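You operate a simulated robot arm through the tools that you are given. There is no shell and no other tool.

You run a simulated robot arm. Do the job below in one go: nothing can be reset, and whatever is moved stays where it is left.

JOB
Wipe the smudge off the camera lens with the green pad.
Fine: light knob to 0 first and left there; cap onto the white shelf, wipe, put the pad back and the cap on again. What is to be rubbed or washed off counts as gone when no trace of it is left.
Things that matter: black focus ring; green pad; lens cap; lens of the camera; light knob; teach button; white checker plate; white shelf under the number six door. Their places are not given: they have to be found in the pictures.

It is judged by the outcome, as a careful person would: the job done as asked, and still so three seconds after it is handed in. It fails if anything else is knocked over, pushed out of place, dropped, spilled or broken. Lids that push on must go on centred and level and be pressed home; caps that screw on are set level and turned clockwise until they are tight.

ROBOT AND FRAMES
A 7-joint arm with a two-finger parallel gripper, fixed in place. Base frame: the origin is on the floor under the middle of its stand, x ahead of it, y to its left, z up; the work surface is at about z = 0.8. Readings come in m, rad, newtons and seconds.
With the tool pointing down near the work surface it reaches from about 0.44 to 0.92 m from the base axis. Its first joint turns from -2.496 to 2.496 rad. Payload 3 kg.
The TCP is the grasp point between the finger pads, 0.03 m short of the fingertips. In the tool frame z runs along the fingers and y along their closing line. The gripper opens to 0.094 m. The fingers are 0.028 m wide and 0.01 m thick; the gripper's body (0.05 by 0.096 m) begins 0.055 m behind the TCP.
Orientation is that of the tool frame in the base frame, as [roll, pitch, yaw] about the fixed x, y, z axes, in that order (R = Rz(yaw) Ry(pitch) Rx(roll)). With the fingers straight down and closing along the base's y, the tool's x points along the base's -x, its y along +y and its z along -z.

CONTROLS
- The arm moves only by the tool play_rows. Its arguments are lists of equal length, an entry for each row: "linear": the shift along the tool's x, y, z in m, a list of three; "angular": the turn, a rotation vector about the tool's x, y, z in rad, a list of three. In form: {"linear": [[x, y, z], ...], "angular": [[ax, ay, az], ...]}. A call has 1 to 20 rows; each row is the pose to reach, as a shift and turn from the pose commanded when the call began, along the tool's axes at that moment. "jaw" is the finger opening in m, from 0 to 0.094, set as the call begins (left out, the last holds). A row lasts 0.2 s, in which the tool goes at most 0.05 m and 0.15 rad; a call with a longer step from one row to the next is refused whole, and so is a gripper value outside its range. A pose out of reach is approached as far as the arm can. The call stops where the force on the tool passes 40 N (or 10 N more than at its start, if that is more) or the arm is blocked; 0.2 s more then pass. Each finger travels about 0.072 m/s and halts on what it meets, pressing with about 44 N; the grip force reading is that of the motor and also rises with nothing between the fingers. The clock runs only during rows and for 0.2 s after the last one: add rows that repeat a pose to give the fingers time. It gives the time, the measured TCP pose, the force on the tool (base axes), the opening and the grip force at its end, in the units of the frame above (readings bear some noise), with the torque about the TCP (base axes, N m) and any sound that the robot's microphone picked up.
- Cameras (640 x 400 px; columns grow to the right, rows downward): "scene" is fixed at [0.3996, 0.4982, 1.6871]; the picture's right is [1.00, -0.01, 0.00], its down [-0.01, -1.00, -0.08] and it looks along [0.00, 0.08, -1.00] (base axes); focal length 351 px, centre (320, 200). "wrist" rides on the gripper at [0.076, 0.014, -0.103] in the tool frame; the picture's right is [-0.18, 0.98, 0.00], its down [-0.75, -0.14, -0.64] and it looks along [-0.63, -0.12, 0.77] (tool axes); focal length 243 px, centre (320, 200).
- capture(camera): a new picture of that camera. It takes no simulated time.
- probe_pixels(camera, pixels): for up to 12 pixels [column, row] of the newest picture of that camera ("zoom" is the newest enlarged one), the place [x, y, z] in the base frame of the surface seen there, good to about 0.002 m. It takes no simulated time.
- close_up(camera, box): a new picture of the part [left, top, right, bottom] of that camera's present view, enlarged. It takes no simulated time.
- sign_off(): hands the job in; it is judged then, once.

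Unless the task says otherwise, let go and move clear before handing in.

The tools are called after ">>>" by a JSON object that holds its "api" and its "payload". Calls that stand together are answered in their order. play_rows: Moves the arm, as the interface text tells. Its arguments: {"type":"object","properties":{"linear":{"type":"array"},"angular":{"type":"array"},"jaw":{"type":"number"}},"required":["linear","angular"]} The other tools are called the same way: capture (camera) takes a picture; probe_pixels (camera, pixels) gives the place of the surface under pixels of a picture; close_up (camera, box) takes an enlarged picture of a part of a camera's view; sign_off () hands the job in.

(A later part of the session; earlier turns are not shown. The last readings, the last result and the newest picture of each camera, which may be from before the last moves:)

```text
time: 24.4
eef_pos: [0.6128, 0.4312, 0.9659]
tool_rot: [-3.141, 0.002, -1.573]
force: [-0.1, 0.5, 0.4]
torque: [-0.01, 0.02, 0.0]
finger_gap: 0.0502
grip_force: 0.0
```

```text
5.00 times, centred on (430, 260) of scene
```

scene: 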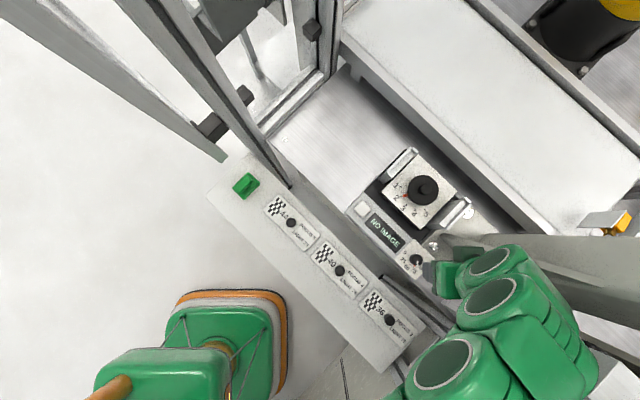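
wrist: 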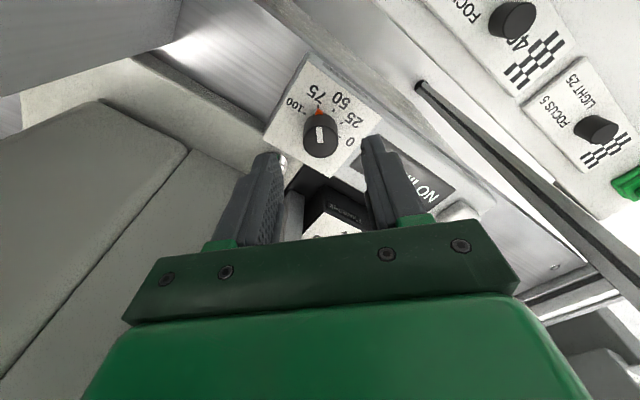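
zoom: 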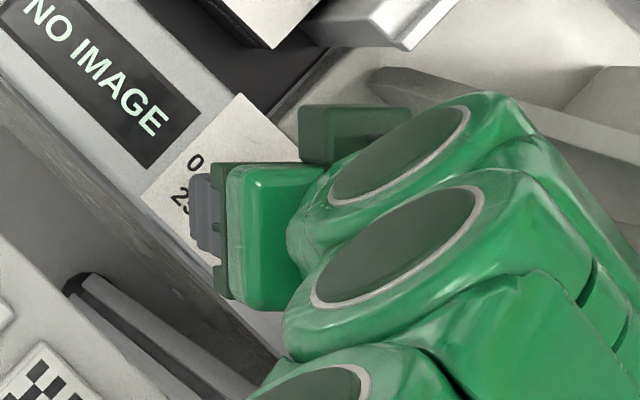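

The knob appears at (320,138) between the fingers' line. I'll zoom and probe to determine the offset from the TCP.

>>> {"api": "close_up", "payload": {"camera": "wrist", "box": [260, 60, 390, 190]}}

>>> {"api": "probe_pixels", "payload": {"camera": "wrist", "pixels": [[320, 125], [320, 135], [320, 140], [320, 150], [306, 136], [336, 136], [268, 160], [370, 145], [318, 110], [352, 140]]}}

```text
3.08 times, centred on (325, 125) of wrist
```

zoom: 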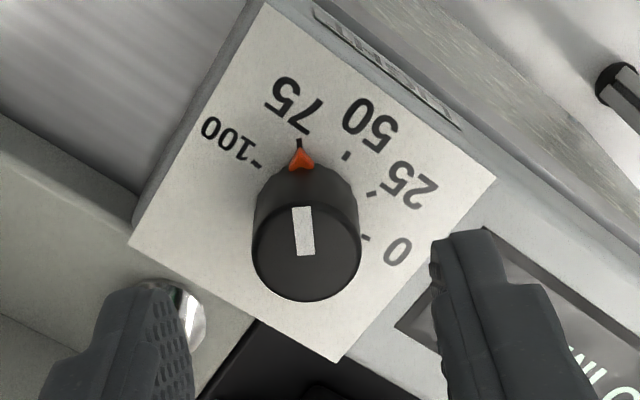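

```text
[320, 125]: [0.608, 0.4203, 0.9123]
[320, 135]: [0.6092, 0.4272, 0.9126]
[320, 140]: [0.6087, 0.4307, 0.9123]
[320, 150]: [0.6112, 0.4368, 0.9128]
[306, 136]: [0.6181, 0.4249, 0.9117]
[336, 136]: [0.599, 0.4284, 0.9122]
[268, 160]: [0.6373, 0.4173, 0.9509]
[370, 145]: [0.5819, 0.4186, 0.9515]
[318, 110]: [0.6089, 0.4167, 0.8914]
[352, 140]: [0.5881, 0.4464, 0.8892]
```

The TCP axis projects to (320,141) and the knob's top centre to (321,142), so the hand is centred over the knob. I'll descend to TCP z≈0.928 and close on the knob.

>>> {"api": "play_rows", "payload": {"linear": [[0, 0, 0.013], [0, 0, 0.026], [0, 0, 0.038], [0, 0, 0.038]], "angular": [[0, 0, 0], [0, 0, 0], [0, 0, 0], [0, 0, 0]], "jaw": 0.05}}

>>> {"api": "play_rows", "payload": {"linear": [[0, 0, 0], [0, 0, 0], [0, 0, 0], [0, 0, 0]], "angular": [[0, 0, 0], [0, 0, 0], [0, 0, 0], [0, 0, 0]], "jaw": 0.0}}

>>> {"api": "capture", "payload": {"camera": "wrist"}}

```text
time: 25.4
eef_pos: [0.6124, 0.4309, 0.9267]
tool_rot: [-3.139, 0.001, -1.572]
force: [0.2, -0.1, 0.6]
torque: [0.02, 0.01, 0.03]
finger_gap: 0.0502
grip_force: 0.1
```

```text
time: 26.4
eef_pos: [0.6127, 0.4307, 0.9274]
tool_rot: [-3.14, 0.001, -1.573]
force: [26.7, 1.8, -8.0]
torque: [0.25, -0.28, -0.01]
finger_gap: 0.0244
grip_force: 45.6
```

```text
taken
```

wrist: 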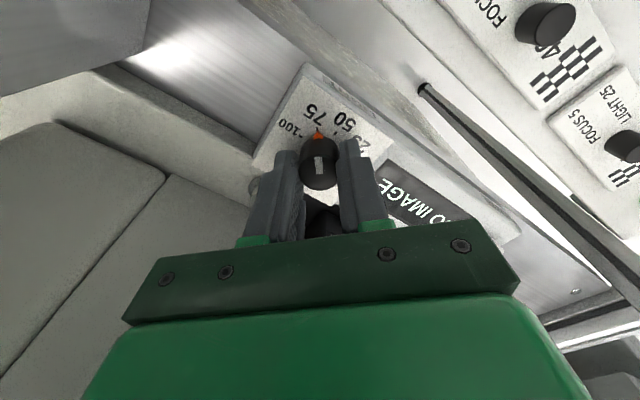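

Gripped (gap 0.0244) with 26.7 N sideways on the tool in +x, so the knob is slightly toward +x. I'll ease the hand 1 mm that way to unload before turning.

>>> {"api": "play_rows", "payload": {"linear": [[0, -0.0005, 0], [0, -0.001, 0], [0, -0.001, 0]], "angular": [[0, 0, 0], [0, 0, 0], [0, 0, 0]]}}

```text
time: 27.1
eef_pos: [0.6124, 0.4305, 0.9274]
tool_rot: [-3.141, 0.003, -1.572]
force: [12.5, 2.8, -6.2]
torque: [-0.04, -0.74, 0.01]
finger_gap: 0.0245
grip_force: 44.9
```

Sideways force dropped to 12.5 N. Another 0.8 mm the same way.

>>> {"api": "play_rows", "payload": {"linear": [[0, -0.0004, 0], [0, -0.0008, 0], [0, -0.0008, 0]], "angular": [[0, 0, 0], [0, 0, 0], [0, 0, 0]]}}

```text
time: 27.9
eef_pos: [0.6124, 0.4308, 0.9272]
tool_rot: [3.138, 0.002, -1.572]
force: [-16.0, 2.5, 1.4]
torque: [0.04, 0.01, -0.01]
finger_gap: 0.0245
grip_force: 45.2
```

Now −16 N, so I overshot slightly; I'll go back 0.4 mm and begin turning clockwise, about 0.56 rad first.

>>> {"api": "play_rows", "payload": {"linear": [[0, 0.0004, 0], [0, 0.0004, 0], [0, 0.0004, 0], [0, 0.0004, 0], [0, 0.0004, 0], [0, 0.0004, 0]], "angular": [[0, 0, 0], [0, 0, 0.1], [0, 0, 0.2], [0, 0, 0.3], [0, 0, 0.4], [0, 0, 0.5]]}}

>>> {"api": "close_up", "payload": {"camera": "wrist", "box": [260, 60, 390, 190]}}

```text
time: 29.4
eef_pos: [0.6131, 0.4301, 0.9274]
tool_rot: [3.141, -0.001, -2.073]
force: [-32.6, 13.7, -5.9]
torque: [0.2, 0.37, -0.03]
finger_gap: 0.0245
grip_force: 45.3
```

```text
3.08 times, centred on (325, 125) of wrist
```

zoom: 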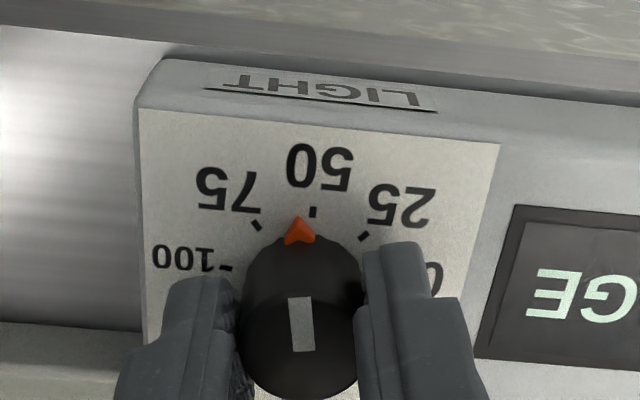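

The knob turns with the hand; the pointer is now just short of 50. Side force is −33/+14 N, so I'll shift ~1.4 mm to unload and continue turning.

>>> {"api": "play_rows", "payload": {"linear": [[0.0002, 0.0007, 0], [0.0002, 0.0013, 0], [0.0002, 0.0013, 0], [0.0002, 0.0013, 0], [0.0002, 0.0013, 0], [0.0002, 0.0013, 0]], "angular": [[0, 0, 0], [0, 0, 0], [0, 0, 0.1], [0, 0, 0.2], [0, 0, 0.3], [0, 0, 0.4]]}}

```text
time: 30.8
eef_pos: [0.6123, 0.4306, 0.9267]
tool_rot: [3.141, 0.0, -2.475]
force: [8.7, 12.3, -26.6]
torque: [0.02, -0.79, 0.0]
finger_gap: 0.0242
grip_force: 44.7
```

Turned 0.90 rad so far; the force is mostly −27 N in z, so the hand pulls up a little. I'll lower 1 mm and keep turning.

>>> {"api": "play_rows", "payload": {"linear": [[-0.0003, 0.0002, 0.0005], [-0.0005, 0.0002, 0.001], [-0.0005, 0.0002, 0.001], [-0.0005, 0.0002, 0.001], [-0.0005, 0.0002, 0.001], [-0.0005, 0.0002, 0.001]], "angular": [[0, 0, 0], [0, 0, 0], [0, 0, 0.1], [0, 0, 0.2], [0, 0, 0.3], [0, 0, 0.4]]}}

>>> {"api": "close_up", "payload": {"camera": "wrist", "box": [260, 60, 390, 190]}}

```text
time: 32.1
eef_pos: [0.6132, 0.4295, 0.9262]
tool_rot: [3.14, 0.001, -2.873]
force: [-9.7, -18.9, 29.0]
torque: [-0.8, 0.61, 0.01]
finger_gap: 0.0243
grip_force: 45.4
```

```text
3.08 times, centred on (325, 125) of wrist
```

zoom: 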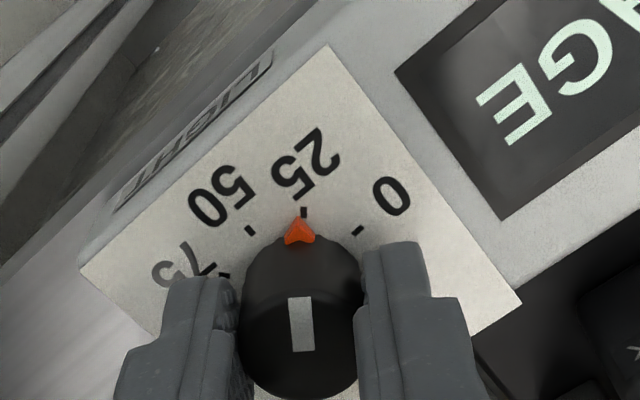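

The pointer is almost at 25 after 1.30 rad. I'll unload (up 0.6 mm, small side shift) and turn another 0.4 rad.

>>> {"api": "play_rows", "payload": {"linear": [[0.0003, -0.0003, -0.0003], [0.0004, -0.0005, -0.0006], [0.0004, -0.0005, -0.0006], [0.0004, -0.0005, -0.0006], [0.0004, -0.0005, -0.0006], [0.0004, -0.0005, -0.0006]], "angular": [[0, 0, 0], [0, 0, 0], [0, 0, 0.1], [0, 0, 0.2], [0, 0, 0.3], [0, 0, 0.4]]}}

>>> {"api": "close_up", "payload": {"camera": "wrist", "box": [260, 60, 390, 190]}}

```text
time: 33.5
eef_pos: [0.6121, 0.4311, 0.9272]
tool_rot: [3.14, 0.0, 3.009]
force: [-5.2, -6.8, 24.2]
torque: [-0.2, 0.54, 0.0]
finger_gap: 0.0245
grip_force: 45.3
```

```text
3.08 times, centred on (325, 125) of wrist
```

zoom: 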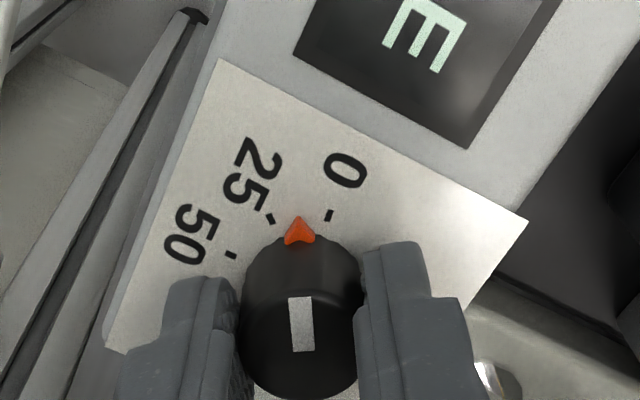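

The pointer is between 25 and 0 after 1.70 rad. I'll unload 0.6 mm upward and turn 0.36 rad more, then inspect.

>>> {"api": "play_rows", "payload": {"linear": [[0, 0, -0.0006], [0, 0, -0.0006], [0, 0, -0.0006], [0, 0, -0.0006], [0, 0, -0.0006]], "angular": [[0, 0, 0], [0, 0, 0.1], [0, 0, 0.2], [0, 0, 0.3], [0, 0, 0.36]]}}

>>> {"api": "close_up", "payload": {"camera": "wrist", "box": [290, 90, 360, 160]}}

```text
time: 34.8
eef_pos: [0.6125, 0.4286, 0.9268]
tool_rot: [-3.141, -0.001, 2.652]
force: [3.1, -3.5, -1.9]
torque: [-0.37, -0.83, -0.02]
finger_gap: 0.0244
grip_force: 44.6
```

```text
5.71 times, centred on (325, 125) of wrist
```

zoom: 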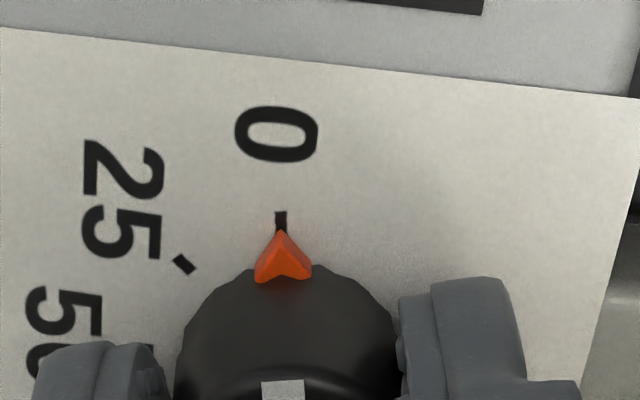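

The red pointer is lined up with the 0 tick (tip and tick both at column 281 of the zoom), with low forces. I'll open the jaw and rise.

>>> {"api": "play_rows", "payload": {"linear": [[0, 0, 0], [0, 0, 0], [0, 0, 0]], "angular": [[0, 0, 0], [0, 0, 0], [0, 0, 0]], "jaw": 0.05}}

>>> {"api": "play_rows", "payload": {"linear": [[0, 0, -0.03], [0, 0, -0.07], [0, 0, -0.11], [0, 0, -0.15], [0, 0, -0.17], [0, 0, -0.17]], "angular": [[0, 0, 0], [0, 0, 0], [0, 0, 0], [0, 0, 0], [0, 0, 0], [0, 0, 0]]}}

>>> {"api": "capture", "payload": {"camera": "wrist"}}

```text
time: 35.5
eef_pos: [0.6123, 0.4294, 0.9265]
tool_rot: [3.139, 0.0, 2.652]
force: [1.0, 0.0, 0.0]
torque: [0.01, 0.01, 0.02]
finger_gap: 0.05
grip_force: 0.1
```

```text
time: 37.0
eef_pos: [0.6116, 0.428, 1.0981]
tool_rot: [-3.141, -0.001, 2.651]
force: [-0.7, -0.2, 0.6]
torque: [0.01, -0.01, 0.01]
finger_gap: 0.0498
grip_force: 0.0
```

```text
taken
```

wrist: 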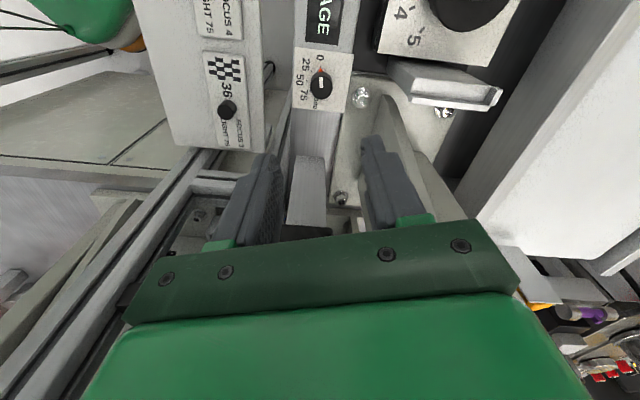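

The hand is clear. I'll check the knob reading in a zoom before moving on.

>>> {"api": "close_up", "payload": {"camera": "wrist", "box": [280, 40, 360, 120]}}

>>> {"api": "probe_pixels", "payload": {"camera": "scene", "pixels": [[422, 186], [422, 196], [408, 188], [438, 188], [425, 172], [400, 165], [447, 190], [430, 210], [415, 150], [465, 205], [400, 225], [362, 208]]}}

```text
5.00 times, centred on (320, 80) of wrist
```

zoom: 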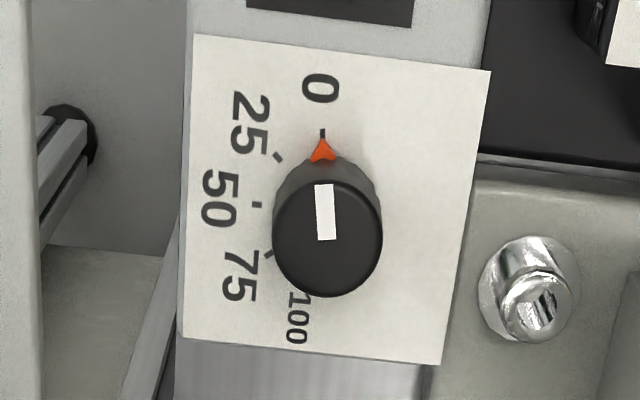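

```text
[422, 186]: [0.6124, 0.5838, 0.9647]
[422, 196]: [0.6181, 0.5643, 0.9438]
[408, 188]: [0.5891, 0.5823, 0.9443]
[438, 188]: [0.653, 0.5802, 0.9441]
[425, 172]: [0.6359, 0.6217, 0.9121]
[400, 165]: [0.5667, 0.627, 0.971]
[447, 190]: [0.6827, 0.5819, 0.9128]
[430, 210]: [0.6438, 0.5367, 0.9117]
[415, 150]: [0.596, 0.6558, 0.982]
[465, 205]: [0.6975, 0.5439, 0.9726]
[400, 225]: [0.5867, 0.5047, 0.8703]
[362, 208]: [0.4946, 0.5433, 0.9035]
```

The light knob reads 0. The cap's handle top is at z≈0.965 near (0.615,0.58), disc top z≈0.944, with side brackets up to z≈0.98. I'll move above it and turn the hand to yaw −135°.

>>> {"api": "play_rows", "payload": {"linear": [[0.008, 0.016, 0], [0.015, 0.031, 0], [0.022, 0.046, 0], [0.03, 0.061, 0], [0.037, 0.076, 0], [0.044, 0.091, 0], [0.052, 0.107, 0], [0.059, 0.122, 0], [0.066, 0.137, 0], [0.066, 0.137, 0]], "angular": [[0, 0, -0.14], [0, 0, -0.28], [0, 0, -0.42], [0, 0, -0.56], [0, 0, -0.7], [0, 0, -0.84], [0, 0, -0.98], [0, 0, -1.12], [0, 0, -1.26], [0, 0, -1.27]]}}

>>> {"api": "capture", "payload": {"camera": "wrist"}}

>>> {"api": "capture", "payload": {"camera": "scene"}}

```text
time: 39.1
eef_pos: [0.61, 0.5735, 1.0852]
tool_rot: [-3.141, 0.0, -2.367]
force: [0.3, -0.2, -1.1]
torque: [0.05, 0.0, -0.02]
finger_gap: 0.0501
grip_force: 0.0
out of reach, approached as far as the arm can: row 8, 9, 10
```

```text
taken
```

wrist: 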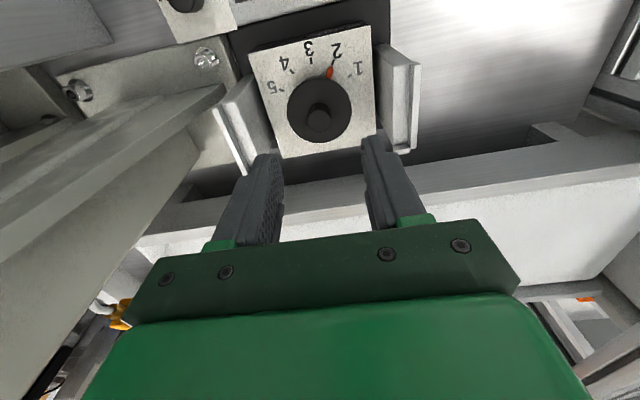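

```text
taken
```

scene: 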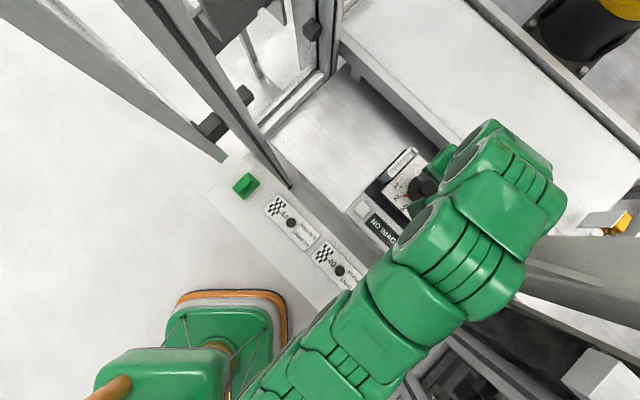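

At z≈1.085 the arm is at its reach limit here; lower down it reaches farther. The cap handle shows at (319,120) while the TCP axis at that height projects to (320,108). I'll zoom and probe.

>>> {"api": "close_up", "payload": {"camera": "wrist", "box": [240, 20, 430, 180]}}

>>> {"api": "probe_pixels", "payload": {"camera": "wrist", "pixels": [[319, 121], [307, 121], [331, 121], [319, 112], [319, 130], [290, 110], [349, 110], [319, 82], [319, 143], [400, 55], [405, 145], [225, 110]]}}

```text
2.50 times, centred on (335, 100) of wrist
```

zoom: 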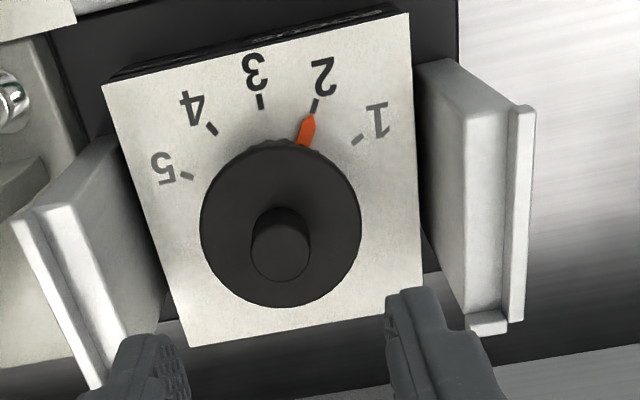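

```text
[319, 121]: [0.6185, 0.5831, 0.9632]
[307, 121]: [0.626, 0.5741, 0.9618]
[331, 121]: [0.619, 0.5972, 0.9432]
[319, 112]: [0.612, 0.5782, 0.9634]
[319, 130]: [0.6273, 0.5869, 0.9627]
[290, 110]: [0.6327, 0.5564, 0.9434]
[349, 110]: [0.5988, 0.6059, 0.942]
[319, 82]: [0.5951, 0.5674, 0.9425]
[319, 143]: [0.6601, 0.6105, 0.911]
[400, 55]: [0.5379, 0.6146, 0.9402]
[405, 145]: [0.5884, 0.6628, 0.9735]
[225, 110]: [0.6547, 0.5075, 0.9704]
```

The handle's centre is about 12.5 mm forward of the TCP axis. I'll descend to z≈1.0 (fingertips just above the handle) with that correction and re-check centring.

>>> {"api": "play_rows", "payload": {"linear": [[-0.002, 0, 0.03], [-0.006, -0.0005, 0.06], [-0.0124, -0.0009, 0.08], [-0.0124, -0.0009, 0.085], [-0.0124, -0.0009, 0.085]], "angular": [[0, 0, 0], [0, 0, 0], [0, 0, 0], [0, 0, 0], [0, 0, 0]]}}

>>> {"api": "capture", "payload": {"camera": "wrist"}}

>>> {"api": "close_up", "payload": {"camera": "wrist", "box": [240, 60, 400, 240]}}

```text
time: 40.4
eef_pos: [0.6208, 0.582, 0.9989]
tool_rot: [3.139, 0.002, -2.363]
force: [0.6, -0.4, -0.6]
torque: [-0.01, -0.01, -0.01]
finger_gap: 0.0499
grip_force: 0.1
```

```text
taken
```

wrist: 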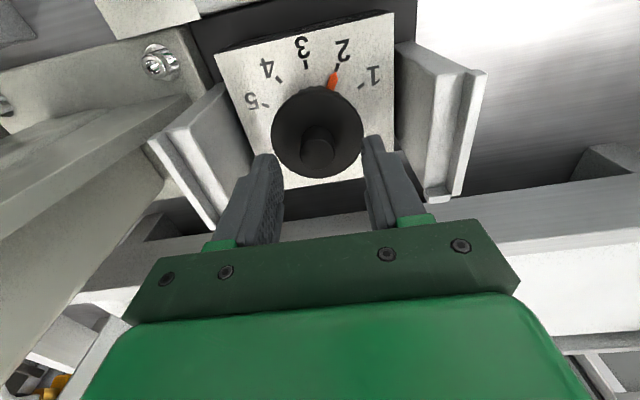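

```text
2.22 times, centred on (320, 150) of wrist
```

zoom: 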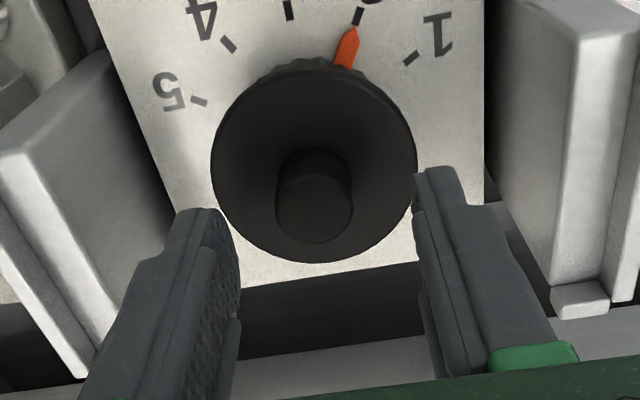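

The handle's top centre is at (317.3,153.2) vs the TCP axis at (320,153.4): about 1.7 mm to the left. I'll correct that, descend 22 mm, and close gently on the handle.

>>> {"api": "play_rows", "payload": {"linear": [[0, -0.0018, 0.005], [0, -0.0018, 0.014], [0, -0.0018, 0.022], [0, -0.0018, 0.022]], "angular": [[0, 0, 0], [0, 0, 0], [0, 0, 0], [0, 0, 0]]}}

>>> {"api": "close_up", "payload": {"camera": "wrist", "box": [240, 80, 400, 240]}}

```text
time: 41.4
eef_pos: [0.6221, 0.5798, 0.9763]
tool_rot: [3.14, 0.001, -2.361]
force: [0.5, 0.3, 0.2]
torque: [0.0, 0.01, 0.04]
finger_gap: 0.0501
grip_force: 0.0
```

```text
2.50 times, centred on (320, 160) of wrist
```

zoom: 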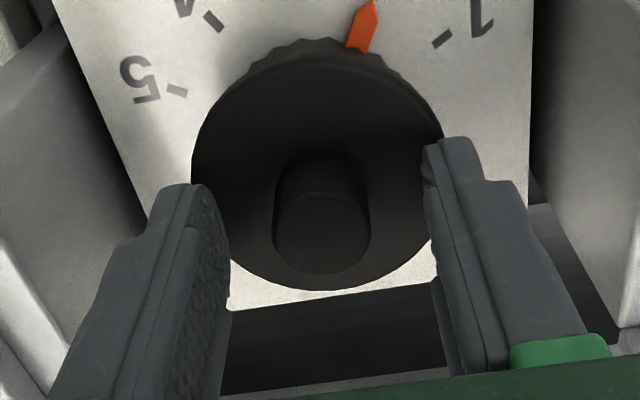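

The handle is centred (zoom column 322, row 232 ↔ axis row 173). Closing the jaw.

>>> {"api": "play_rows", "payload": {"linear": [[0, 0, 0], [0, 0, 0], [0, 0, 0], [0, 0, 0]], "angular": [[0, 0, 0], [0, 0, 0], [0, 0, 0], [0, 0, 0]], "jaw": 0.0}}

```text
time: 42.4
eef_pos: [0.6238, 0.5804, 0.9756]
tool_rot: [3.141, -0.001, -2.361]
force: [-0.1, 0.9, 0.7]
torque: [-0.01, 0.0, 0.02]
finger_gap: 0.0209
grip_force: 44.8
```

Gripped the handle at 0.0209 with negligible side force. I'll pull straight up slowly.

>>> {"api": "play_rows", "payload": {"linear": [[0, 0, -0.002], [0, 0, -0.004], [0, 0, -0.007], [0, 0, -0.01]], "angular": [[0, 0, 0], [0, 0, 0], [0, 0, 0], [0, 0, 0]]}}

>>> {"api": "close_up", "payload": {"camera": "wrist", "box": [240, 80, 400, 240]}}

```text
time: 43.4
eef_pos: [0.6222, 0.5806, 0.9869]
tool_rot: [3.139, 0.001, -2.361]
force: [-0.8, 0.2, 1.1]
torque: [-0.01, 0.01, 0.01]
finger_gap: 0.0211
grip_force: 43.9
```

```text
2.50 times, centred on (320, 160) of wrist
```

zoom: 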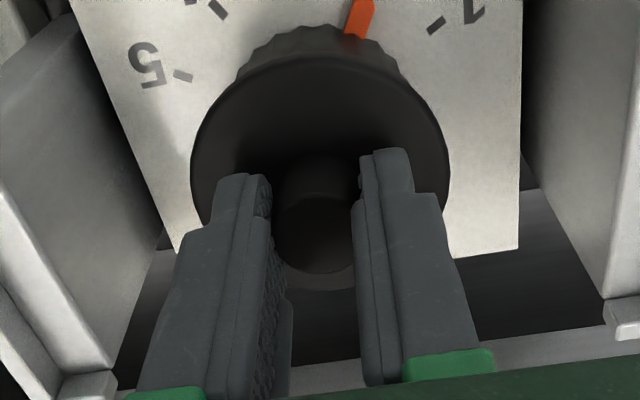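

The cap came up freely; the ring's ribbed edge stays below with the pointer still at 2. I'll lift further and draw back toward the base along the open front, then look at the lens.

>>> {"api": "play_rows", "payload": {"linear": [[0, 0, -0.02], [0, 0, -0.04], [0.03, 0, -0.055], [0.07, 0, -0.075], [0.11, 0, -0.095], [0.15, 0, -0.11], [0.15, 0, -0.11]], "angular": [[0, 0, 0], [0, 0, 0], [0, 0, 0], [0, 0, 0], [0, 0, 0], [0, 0, 0], [0, 0, 0]]}}

>>> {"api": "capture", "payload": {"camera": "wrist"}}

>>> {"api": "capture", "payload": {"camera": "scene"}}

```text
time: 45.0
eef_pos: [0.5158, 0.4749, 1.0966]
tool_rot: [3.14, 0.001, -2.364]
force: [-0.4, 0.1, -0.7]
torque: [0.03, 0.0, 0.01]
finger_gap: 0.0212
grip_force: 44.3
```

```text
taken
```

wrist: 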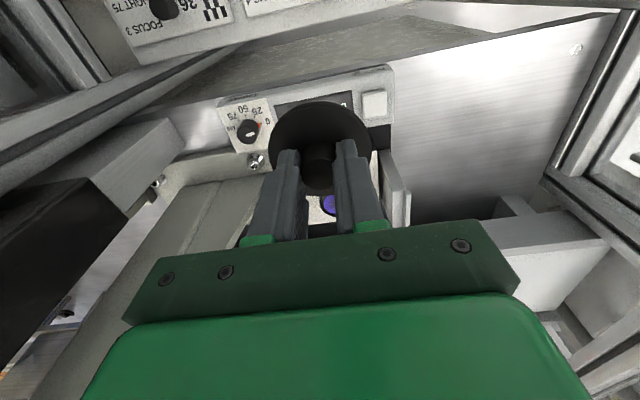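

```text
taken
```

scene: 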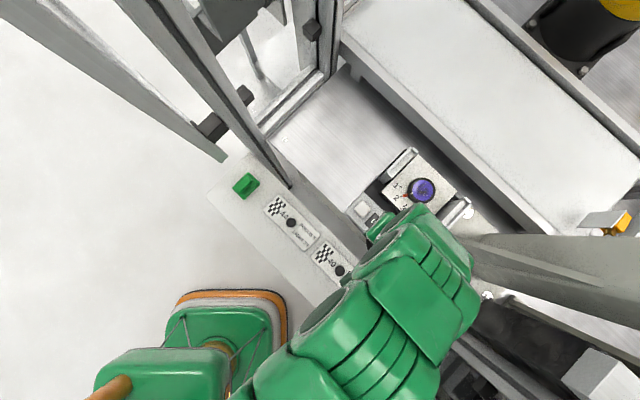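

The lens (bluish disc at scene (422,188)) is now uncovered. I'll zoom on it to see the smudge and probe the lens and the board's free area.

>>> {"api": "close_up", "payload": {"camera": "scene", "box": [398, 168, 448, 208]}}

>>> {"api": "probe_pixels", "payload": {"camera": "zoom", "pixels": [[310, 190], [250, 190], [370, 190], [310, 130], [310, 260], [200, 200], [420, 200], [310, 90], [310, 310]]}}

>>> {"api": "close_up", "payload": {"camera": "scene", "box": [190, 130, 350, 300]}}

```text
10.00 times, centred on (423, 188) of scene
```

zoom: 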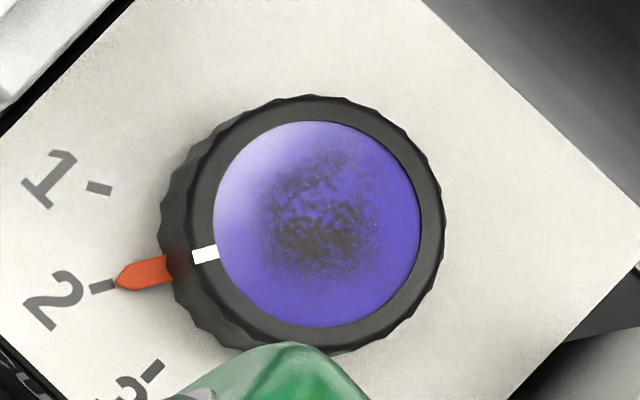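

```text
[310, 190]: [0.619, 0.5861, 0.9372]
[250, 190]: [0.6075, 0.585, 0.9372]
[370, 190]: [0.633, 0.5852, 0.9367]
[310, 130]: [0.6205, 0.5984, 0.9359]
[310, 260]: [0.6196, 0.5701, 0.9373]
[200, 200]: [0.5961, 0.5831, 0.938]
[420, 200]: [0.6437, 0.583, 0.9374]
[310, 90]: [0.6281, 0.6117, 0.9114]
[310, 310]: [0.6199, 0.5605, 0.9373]
```

```text
2.35 times, centred on (270, 215) of scene
```

zoom: 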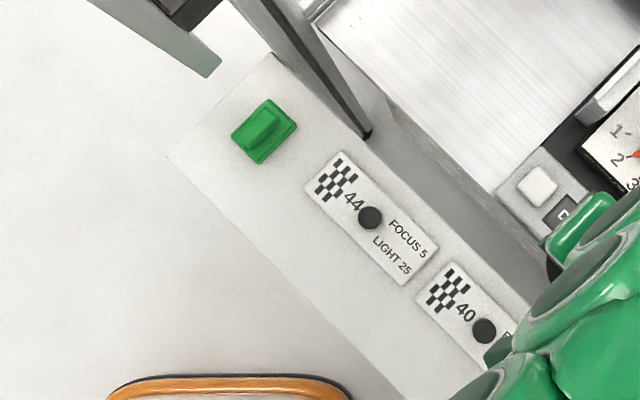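

The smudge is the dark speckle on the violet lens (z≈0.937, lens ~44 mm across). Next I'll probe the board edges and plates to pick a free spot for the cap on the white shelf.

>>> {"api": "probe_pixels", "payload": {"camera": "zoom", "pixels": [[172, 157], [270, 60], [200, 188], [250, 236], [300, 283], [350, 330], [305, 188], [405, 285], [345, 152], [418, 300], [232, 138], [260, 163]]}}

>>> {"api": "probe_pixels", "payload": {"camera": "zoom", "pixels": [[165, 157], [195, 190], [243, 236], [293, 283], [343, 330], [297, 127], [270, 100], [330, 115], [300, 85], [220, 90], [360, 130], [330, 255]]}}

```text
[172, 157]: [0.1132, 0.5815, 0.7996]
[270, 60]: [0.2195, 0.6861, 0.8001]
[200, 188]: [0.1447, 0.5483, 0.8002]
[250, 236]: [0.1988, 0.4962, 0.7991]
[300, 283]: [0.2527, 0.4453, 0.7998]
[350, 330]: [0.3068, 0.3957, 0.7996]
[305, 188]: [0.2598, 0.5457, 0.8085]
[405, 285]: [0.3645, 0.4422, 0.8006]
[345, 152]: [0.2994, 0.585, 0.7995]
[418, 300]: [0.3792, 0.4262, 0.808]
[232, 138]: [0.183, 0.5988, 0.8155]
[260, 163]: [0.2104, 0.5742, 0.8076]
```

```text
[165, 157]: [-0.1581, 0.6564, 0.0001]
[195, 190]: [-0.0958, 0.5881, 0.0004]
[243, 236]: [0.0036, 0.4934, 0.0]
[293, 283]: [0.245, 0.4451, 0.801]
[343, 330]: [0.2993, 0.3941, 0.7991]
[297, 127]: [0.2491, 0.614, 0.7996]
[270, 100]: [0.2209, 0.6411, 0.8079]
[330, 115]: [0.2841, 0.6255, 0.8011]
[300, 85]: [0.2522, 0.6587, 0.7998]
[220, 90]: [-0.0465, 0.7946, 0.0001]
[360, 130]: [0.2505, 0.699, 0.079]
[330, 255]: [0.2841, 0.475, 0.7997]
```

The front strip of the board between its edge (t≈0.488) and the plates (t≈0.569) is free; I'll set the cap at about (0.289, 0.460), clear of plates and pad. First a close look at the cap in the hand to judge its depth.

>>> {"api": "close_up", "payload": {"camera": "wrist", "box": [250, 80, 390, 230]}}

>>> {"api": "probe_pixels", "payload": {"camera": "wrist", "pixels": [[320, 105], [320, 130], [290, 130], [350, 130], [272, 135], [368, 140], [320, 155]]}}

```text
2.67 times, centred on (320, 155) of wrist
```

zoom: 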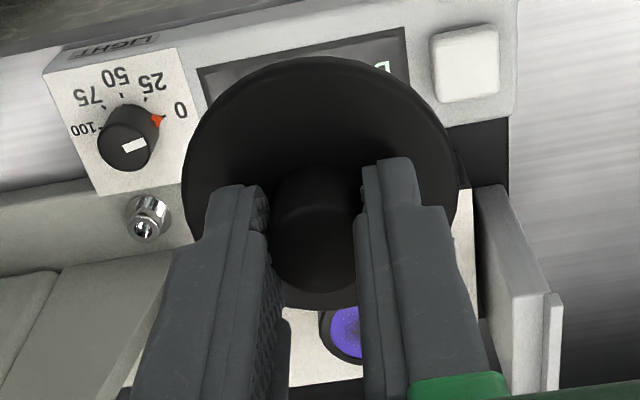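

```text
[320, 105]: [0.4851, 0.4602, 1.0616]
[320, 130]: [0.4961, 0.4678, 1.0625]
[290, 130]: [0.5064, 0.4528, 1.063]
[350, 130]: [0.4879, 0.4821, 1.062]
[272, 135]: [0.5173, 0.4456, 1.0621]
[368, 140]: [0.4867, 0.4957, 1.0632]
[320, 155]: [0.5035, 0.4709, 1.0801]
```

The cap is level with its disc top ~34 mm below the TCP. I'll carry it over the free strip at (0.289, 0.460), down to z≈0.95.

>>> {"api": "play_rows", "payload": {"linear": [[0.025, 0.021, 0.01], [0.05, 0.043, 0.03], [0.075, 0.065, 0.05], [0.1, 0.086, 0.075], [0.125, 0.108, 0.1], [0.15, 0.13, 0.13], [0.1721, 0.1485, 0.147], [0.1721, 0.1485, 0.147]], "angular": [[0, 0, 0], [0, 0, 0], [0, 0, 0], [0, 0, 0], [0, 0, 0], [0, 0, 0], [0, 0, 0], [0, 0, 0]]}}

>>> {"api": "capture", "payload": {"camera": "wrist"}}

>>> {"api": "capture", "payload": {"camera": "scene"}}

```text
time: 46.8
eef_pos: [0.2873, 0.4584, 0.9507]
tool_rot: [3.139, 0.002, -2.362]
force: [0.0, 0.0, -1.1]
torque: [0.0, 0.0, 0.01]
finger_gap: 0.0212
grip_force: 44.3
```

```text
taken
```

wrist: 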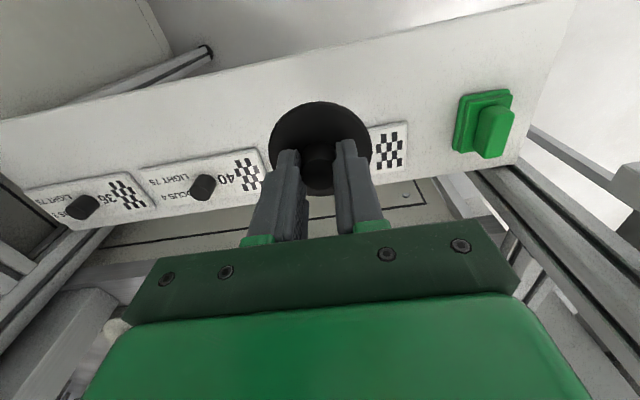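

```text
taken
```

scene: 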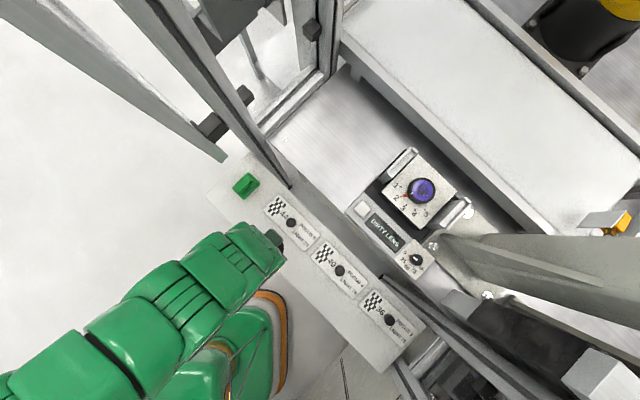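

The screen now reads "DIRTY LENS", as expected. I'll verify the landing spot relative to board edge and plates with wrist probes.

>>> {"api": "probe_pixels", "payload": {"camera": "wrist", "pixels": [[320, 52], [320, 47], [320, 60], [372, 126], [262, 150], [380, 130], [255, 150], [320, 90], [320, 98]]}}

>>> {"api": "close_up", "payload": {"camera": "wrist", "box": [200, 20, 440, 220]}}

```text
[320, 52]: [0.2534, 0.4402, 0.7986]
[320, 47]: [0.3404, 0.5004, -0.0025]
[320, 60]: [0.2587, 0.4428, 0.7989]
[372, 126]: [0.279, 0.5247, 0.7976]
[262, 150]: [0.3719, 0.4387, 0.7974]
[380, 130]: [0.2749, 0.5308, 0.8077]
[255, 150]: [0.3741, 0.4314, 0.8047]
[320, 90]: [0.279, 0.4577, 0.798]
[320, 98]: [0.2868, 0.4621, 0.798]
```

```text
2.00 times, centred on (320, 120) of wrist
```

zoom: 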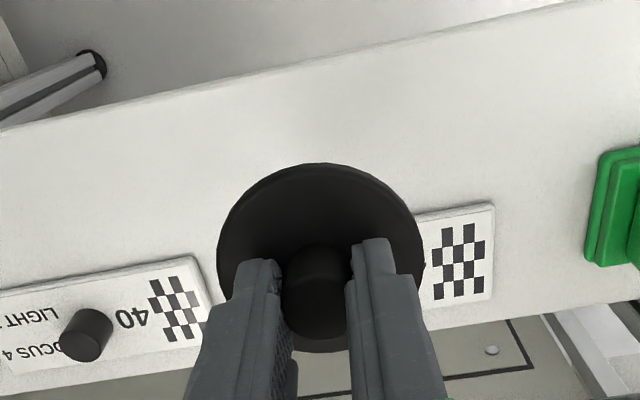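

Margins are ~40 mm to both the front edge and the plate line. I'll lower to just above the board, then creep down watching the force.

>>> {"api": "play_rows", "payload": {"linear": [[0, 0, 0.03], [0, 0, 0.06], [0, 0, 0.085], [0, 0, 0.095], [0, 0, 0.095]], "angular": [[0, 0, 0], [0, 0, 0], [0, 0, 0], [0, 0, 0], [0, 0, 0]]}}

>>> {"api": "close_up", "payload": {"camera": "wrist", "box": [240, 60, 400, 220]}}

```text
time: 48.0
eef_pos: [0.2891, 0.4587, 0.8546]
tool_rot: [3.141, 0.001, -2.361]
force: [0.2, 0.9, -0.8]
torque: [0.0, 0.04, 0.01]
finger_gap: 0.0213
grip_force: 43.7
```

```text
2.50 times, centred on (320, 140) of wrist
```

zoom: 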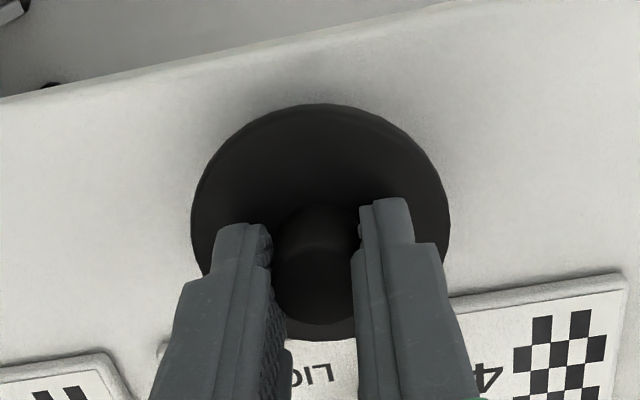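

>>> {"api": "play_rows", "payload": {"linear": [[0, 0, 0.002], [0, 0, 0.004], [0, 0, 0.006], [0, 0, 0.006]], "angular": [[0, 0, 0], [0, 0, 0], [0, 0, 0], [0, 0, 0]]}}

```text
time: 49.0
eef_pos: [0.2887, 0.4593, 0.8486]
tool_rot: [3.139, 0.002, -2.362]
force: [-0.7, 0.5, -0.7]
torque: [0.0, 0.0, -0.02]
finger_gap: 0.0209
grip_force: 43.7
```

No contact yet at TCP z≈0.849 (force under 1 N). Continuing down in small steps.

>>> {"api": "play_rows", "payload": {"linear": [[0, 0, 0.0015], [0, 0, 0.003], [0, 0, 0.0045], [0, 0, 0.0045]], "angular": [[0, 0, 0], [0, 0, 0], [0, 0, 0], [0, 0, 0]]}}

```text
time: 50.0
eef_pos: [0.2885, 0.4588, 0.8441]
tool_rot: [-3.141, 0.001, -2.361]
force: [-0.3, -0.4, -0.3]
torque: [0.0, -0.03, 0.01]
finger_gap: 0.0211
grip_force: 44.4
```

>>> {"api": "play_rows", "payload": {"linear": [[0, 0, 0.001], [0, 0, 0.002], [0, 0, 0.003], [0, 0, 0.003]], "angular": [[0, 0, 0], [0, 0, 0], [0, 0, 0], [0, 0, 0]]}}

>>> {"api": "close_up", "payload": {"camera": "wrist", "box": [240, 60, 400, 220]}}

```text
time: 51.0
eef_pos: [0.2885, 0.4576, 0.8405]
tool_rot: [3.14, 0.002, -2.359]
force: [0.4, -0.9, 0.5]
torque: [-0.01, 0.02, 0.05]
finger_gap: 0.0211
grip_force: 44.0
```

```text
2.50 times, centred on (320, 140) of wrist
```

zoom: 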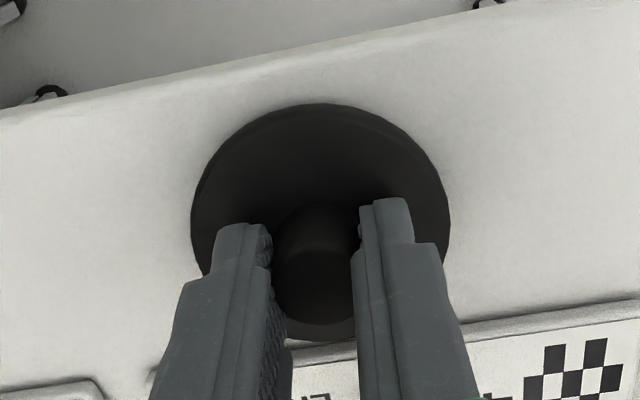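

Still no contact at z≈0.8405; continuing 1 mm at a time.

>>> {"api": "play_rows", "payload": {"linear": [[0, 0, 0.0007], [0, 0, 0.0014], [0, 0, 0.002], [0, 0, 0.002]], "angular": [[0, 0, 0], [0, 0, 0], [0, 0, 0], [0, 0, 0]]}}

```text
time: 52.0
eef_pos: [0.288, 0.4598, 0.8386]
tool_rot: [3.14, 0.003, -2.362]
force: [1.1, -1.2, 6.0]
torque: [-0.05, -0.04, -0.03]
finger_gap: 0.0212
grip_force: 44.1
```

Contact: 6 N at TCP z≈0.8386, so the cap's bottom is 38.6 mm below the TCP. Releasing and rising.

>>> {"api": "play_rows", "payload": {"linear": [[0, 0, 0], [0, 0, 0], [0, 0, 0]], "angular": [[0, 0, 0], [0, 0, 0], [0, 0, 0]], "jaw": 0.05}}

>>> {"api": "play_rows", "payload": {"linear": [[0, 0, -0.01], [0, 0, -0.03], [0, 0, -0.07], [0, 0, -0.11], [0, 0, -0.15], [0, 0, -0.15]], "angular": [[0, 0, 0], [0, 0, 0], [0, 0, 0], [0, 0, 0], [0, 0, 0], [0, 0, 0]]}}

>>> {"api": "capture", "payload": {"camera": "wrist"}}

>>> {"api": "capture", "payload": {"camera": "scene"}}

```text
time: 52.8
eef_pos: [0.2875, 0.4595, 0.8388]
tool_rot: [3.139, 0.0, -2.358]
force: [0.3, -0.2, 0.5]
torque: [0.01, -0.01, -0.04]
finger_gap: 0.05
grip_force: 0.1
```

```text
time: 54.1
eef_pos: [0.2863, 0.46, 0.9909]
tool_rot: [3.139, -0.001, -2.362]
force: [0.1, -0.5, -0.6]
torque: [0.02, -0.01, 0.01]
finger_gap: 0.05
grip_force: 0.1
```

```text
taken
```

wrist: 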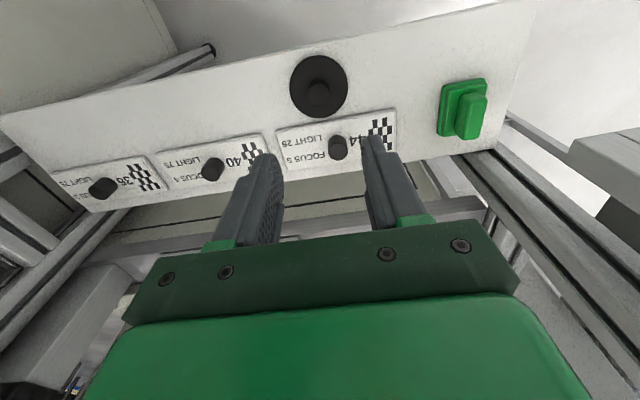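

```text
taken
```

scene: 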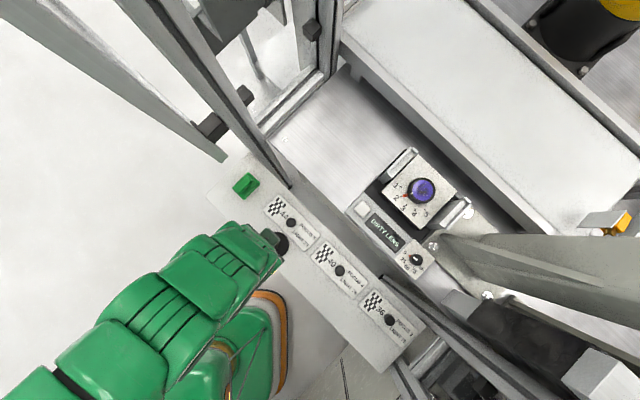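

The cap rests on the shelf. For the pad I must mind the open door's edge post at (0.19,0.66) above z≈0.94, just beyond the pad, so I'll grip it with the hand leaning ~20° back toward the base. First precise probes of the pad and that post.

>>> {"api": "close_up", "payload": {"camera": "wrist", "box": [420, 60, 640, 220]}}

>>> {"api": "probe_pixels", "payload": {"camera": "wrist", "pixels": [[467, 104], [480, 97], [462, 115], [455, 90], [447, 87], [483, 82], [487, 110], [440, 128], [470, 92], [475, 130], [600, 150], [585, 140]]}}

>>> {"api": "close_up", "payload": {"camera": "scene", "box": [195, 135, 275, 205]}}

```text
2.50 times, centred on (530, 140) of wrist
```

zoom: 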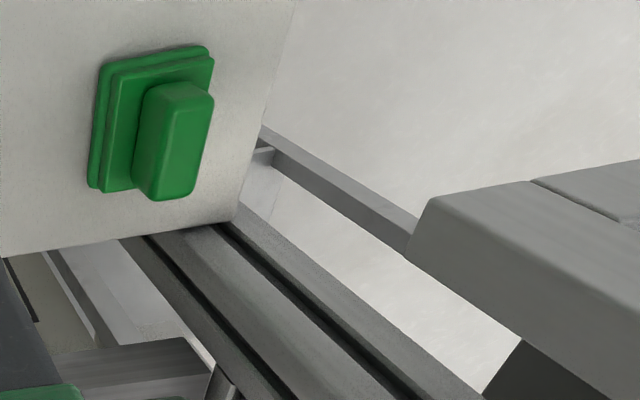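

```text
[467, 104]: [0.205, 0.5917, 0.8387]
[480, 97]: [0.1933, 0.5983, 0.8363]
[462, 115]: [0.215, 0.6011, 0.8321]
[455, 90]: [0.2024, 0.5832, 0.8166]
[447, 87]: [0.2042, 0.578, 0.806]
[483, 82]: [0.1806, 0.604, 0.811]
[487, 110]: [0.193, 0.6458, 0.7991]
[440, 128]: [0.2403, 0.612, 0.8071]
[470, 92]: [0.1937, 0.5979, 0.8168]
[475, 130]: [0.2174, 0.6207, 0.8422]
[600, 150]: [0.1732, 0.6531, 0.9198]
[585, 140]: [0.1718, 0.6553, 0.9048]
```

```text
5.71 times, centred on (235, 170) of scene
```

zoom: 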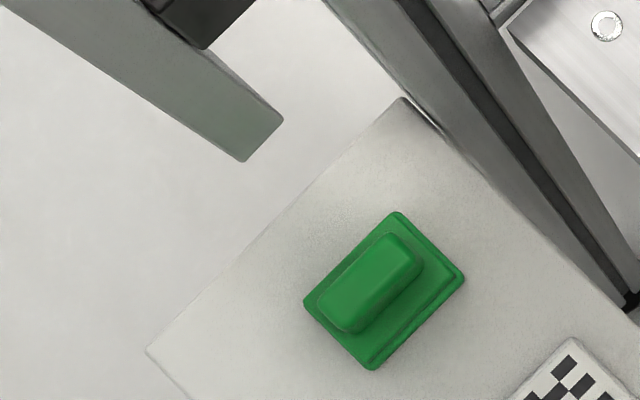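

The door's lower edge is at s≈−0.327 (beside the pad), t≈0.583–0.605, z>0.905. Leaning the hand 30° back keeps its body in front of the door. I'll tilt and move over the pad at z≈0.93.

>>> {"api": "play_rows", "payload": {"linear": [[0, 0, 0], [0, 0, 0], [0, 0, 0], [0, 0, 0], [-0.01, 0.032, 0.01], [-0.02, 0.064, 0.022], [-0.03, 0.096, 0.035], [-0.04, 0.128, 0.05], [-0.0484, 0.1545, 0.061], [-0.0484, 0.1545, 0.061]], "angular": [[0, -0.13, 0], [0, -0.26, 0], [0, -0.39, 0], [0, -0.5236, 0], [0, -0.5236, 0], [0, -0.5236, 0], [0, -0.5236, 0], [0, -0.5236, 0], [0, -0.5236, 0], [0, -0.5236, 0]]}}

>>> {"api": "capture", "payload": {"camera": "wrist"}}

>>> {"api": "capture", "payload": {"camera": "scene"}}

```text
time: 56.4
eef_pos: [0.2169, 0.6023, 0.9265]
tool_rot: [3.031, 0.461, -2.483]
force: [-0.2, -0.1, -0.1]
torque: [0.02, 0.01, 0.01]
finger_gap: 0.0499
grip_force: 0.1
```

```text
taken
```

wrist: 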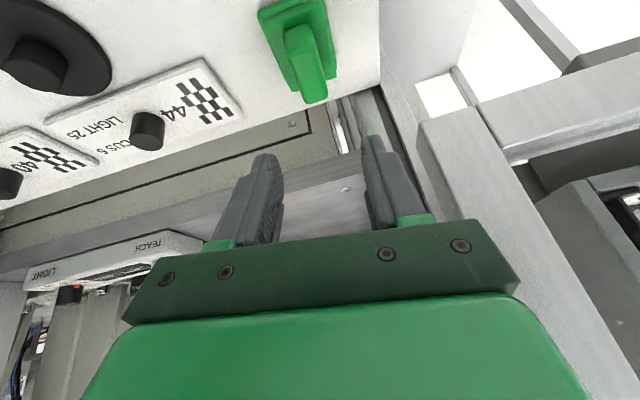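

```text
taken
```

scene: 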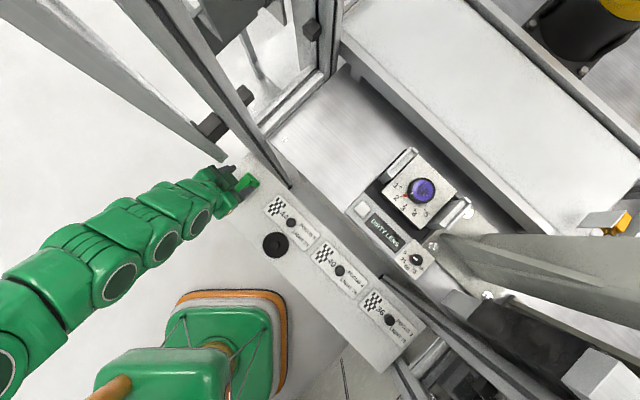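

The orientation came out a few degrees off target (roll 3.03, yaw −2.48), so some joint is near its limit with a 30° lean. I'll reduce the lean to 20° and see whether the pose is reached exactly.

>>> {"api": "play_rows", "payload": {"linear": [[0, 0, 0], [0, 0, 0], [0, 0, 0]], "angular": [[0, 0.09, 0], [0, 0.1745, 0], [0, 0.1745, 0]]}}

```text
time: 57.1
eef_pos: [0.2121, 0.6027, 0.9263]
tool_rot: [-3.138, 0.348, -2.358]
force: [-0.2, -1.0, -0.7]
torque: [0.0, 0.03, 0.0]
finger_gap: 0.0502
grip_force: 0.0
```

At 20° lean the pose is reached exactly. I'll try 24.5° to gain more clearance from the door and check accuracy.

>>> {"api": "play_rows", "payload": {"linear": [[0, 0, 0], [0, 0, 0]], "angular": [[0, -0.08, 0], [0, -0.08, 0]]}}

>>> {"api": "capture", "payload": {"camera": "wrist"}}

```text
time: 57.8
eef_pos: [0.225, 0.598, 0.9203]
tool_rot: [3.135, 0.413, -2.394]
force: [0.4, 0.2, 0.5]
torque: [-0.02, 0.0, 0.01]
finger_gap: 0.0499
grip_force: 0.1
```

```text
taken
```

wrist: 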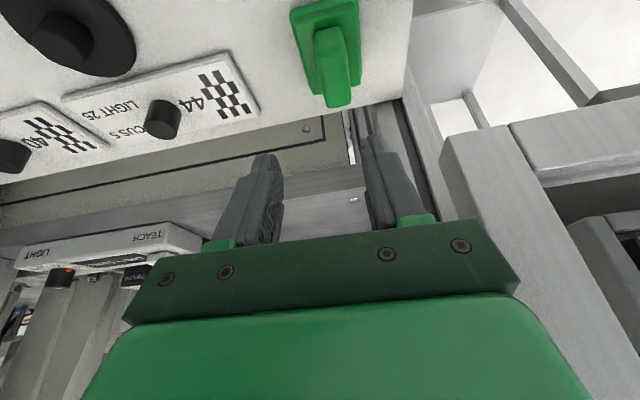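

24.5° is beyond the accurate range, so 20° it is. I'll probe the door edge in this wrist view (the grey stile at (440–540,125–200)) to confirm the clearance.

>>> {"api": "probe_pixels", "payload": {"camera": "wrist", "pixels": [[447, 140], [475, 135], [505, 128], [535, 180], [450, 180], [480, 200], [470, 260], [520, 160], [560, 150], [600, 130], [440, 120], [425, 150]]}}

>>> {"api": "close_up", "payload": {"camera": "wrist", "box": [380, 60, 640, 260]}}

```text
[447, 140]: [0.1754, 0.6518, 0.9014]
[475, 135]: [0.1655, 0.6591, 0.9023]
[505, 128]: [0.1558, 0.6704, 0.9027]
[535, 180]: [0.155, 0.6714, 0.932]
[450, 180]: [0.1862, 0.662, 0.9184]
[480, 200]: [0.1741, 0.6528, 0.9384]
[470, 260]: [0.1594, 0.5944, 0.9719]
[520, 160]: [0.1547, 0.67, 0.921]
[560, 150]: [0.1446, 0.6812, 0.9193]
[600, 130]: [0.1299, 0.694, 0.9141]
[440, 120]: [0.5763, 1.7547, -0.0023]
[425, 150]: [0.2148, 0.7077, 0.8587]
```

```text
2.00 times, centred on (510, 160) of wrist
```

zoom: 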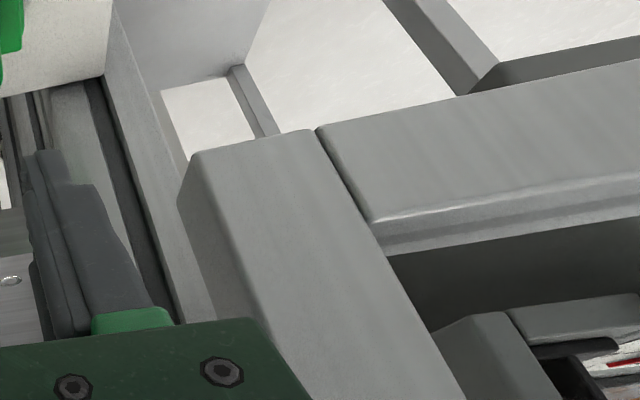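

The door corner by the wrist view is at s≈−0.334, t≈0.584, z≥0.90: with a 20° lean and a grip slightly toward the base side, the body stays ~8 mm clear. Back to 20° and re-measure the pad.

>>> {"api": "play_rows", "payload": {"linear": [[0, 0, 0], [0, 0, 0], [0, 0, 0]], "angular": [[0, 0.08, 0], [0, 0.08, 0], [0, 0.08, 0]]}}

>>> {"api": "capture", "payload": {"camera": "wrist"}}

>>> {"api": "close_up", "payload": {"camera": "wrist", "box": [240, 0, 400, 160]}}

```text
time: 58.5
eef_pos: [0.2129, 0.6024, 0.9296]
tool_rot: [-3.141, 0.352, -2.359]
force: [-0.2, 0.9, 0.4]
torque: [0.02, -0.03, 0.01]
finger_gap: 0.05
grip_force: 0.0
```

```text
taken
```

wrist: 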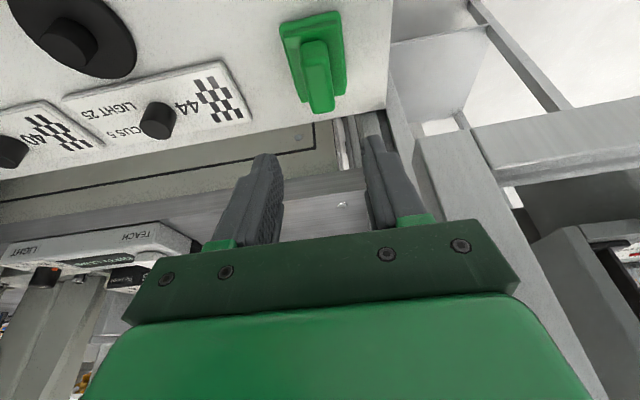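

```text
2.50 times, centred on (320, 80) of wrist
```

zoom: 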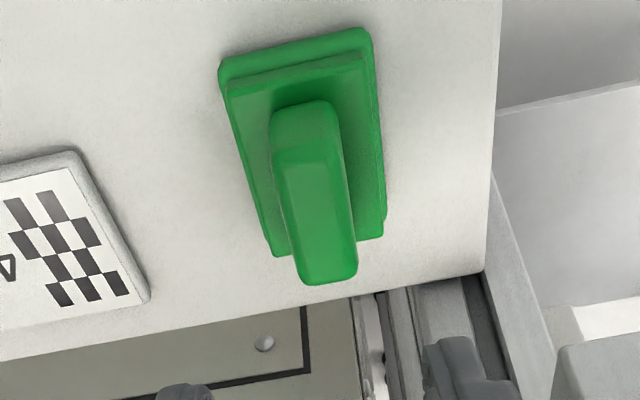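

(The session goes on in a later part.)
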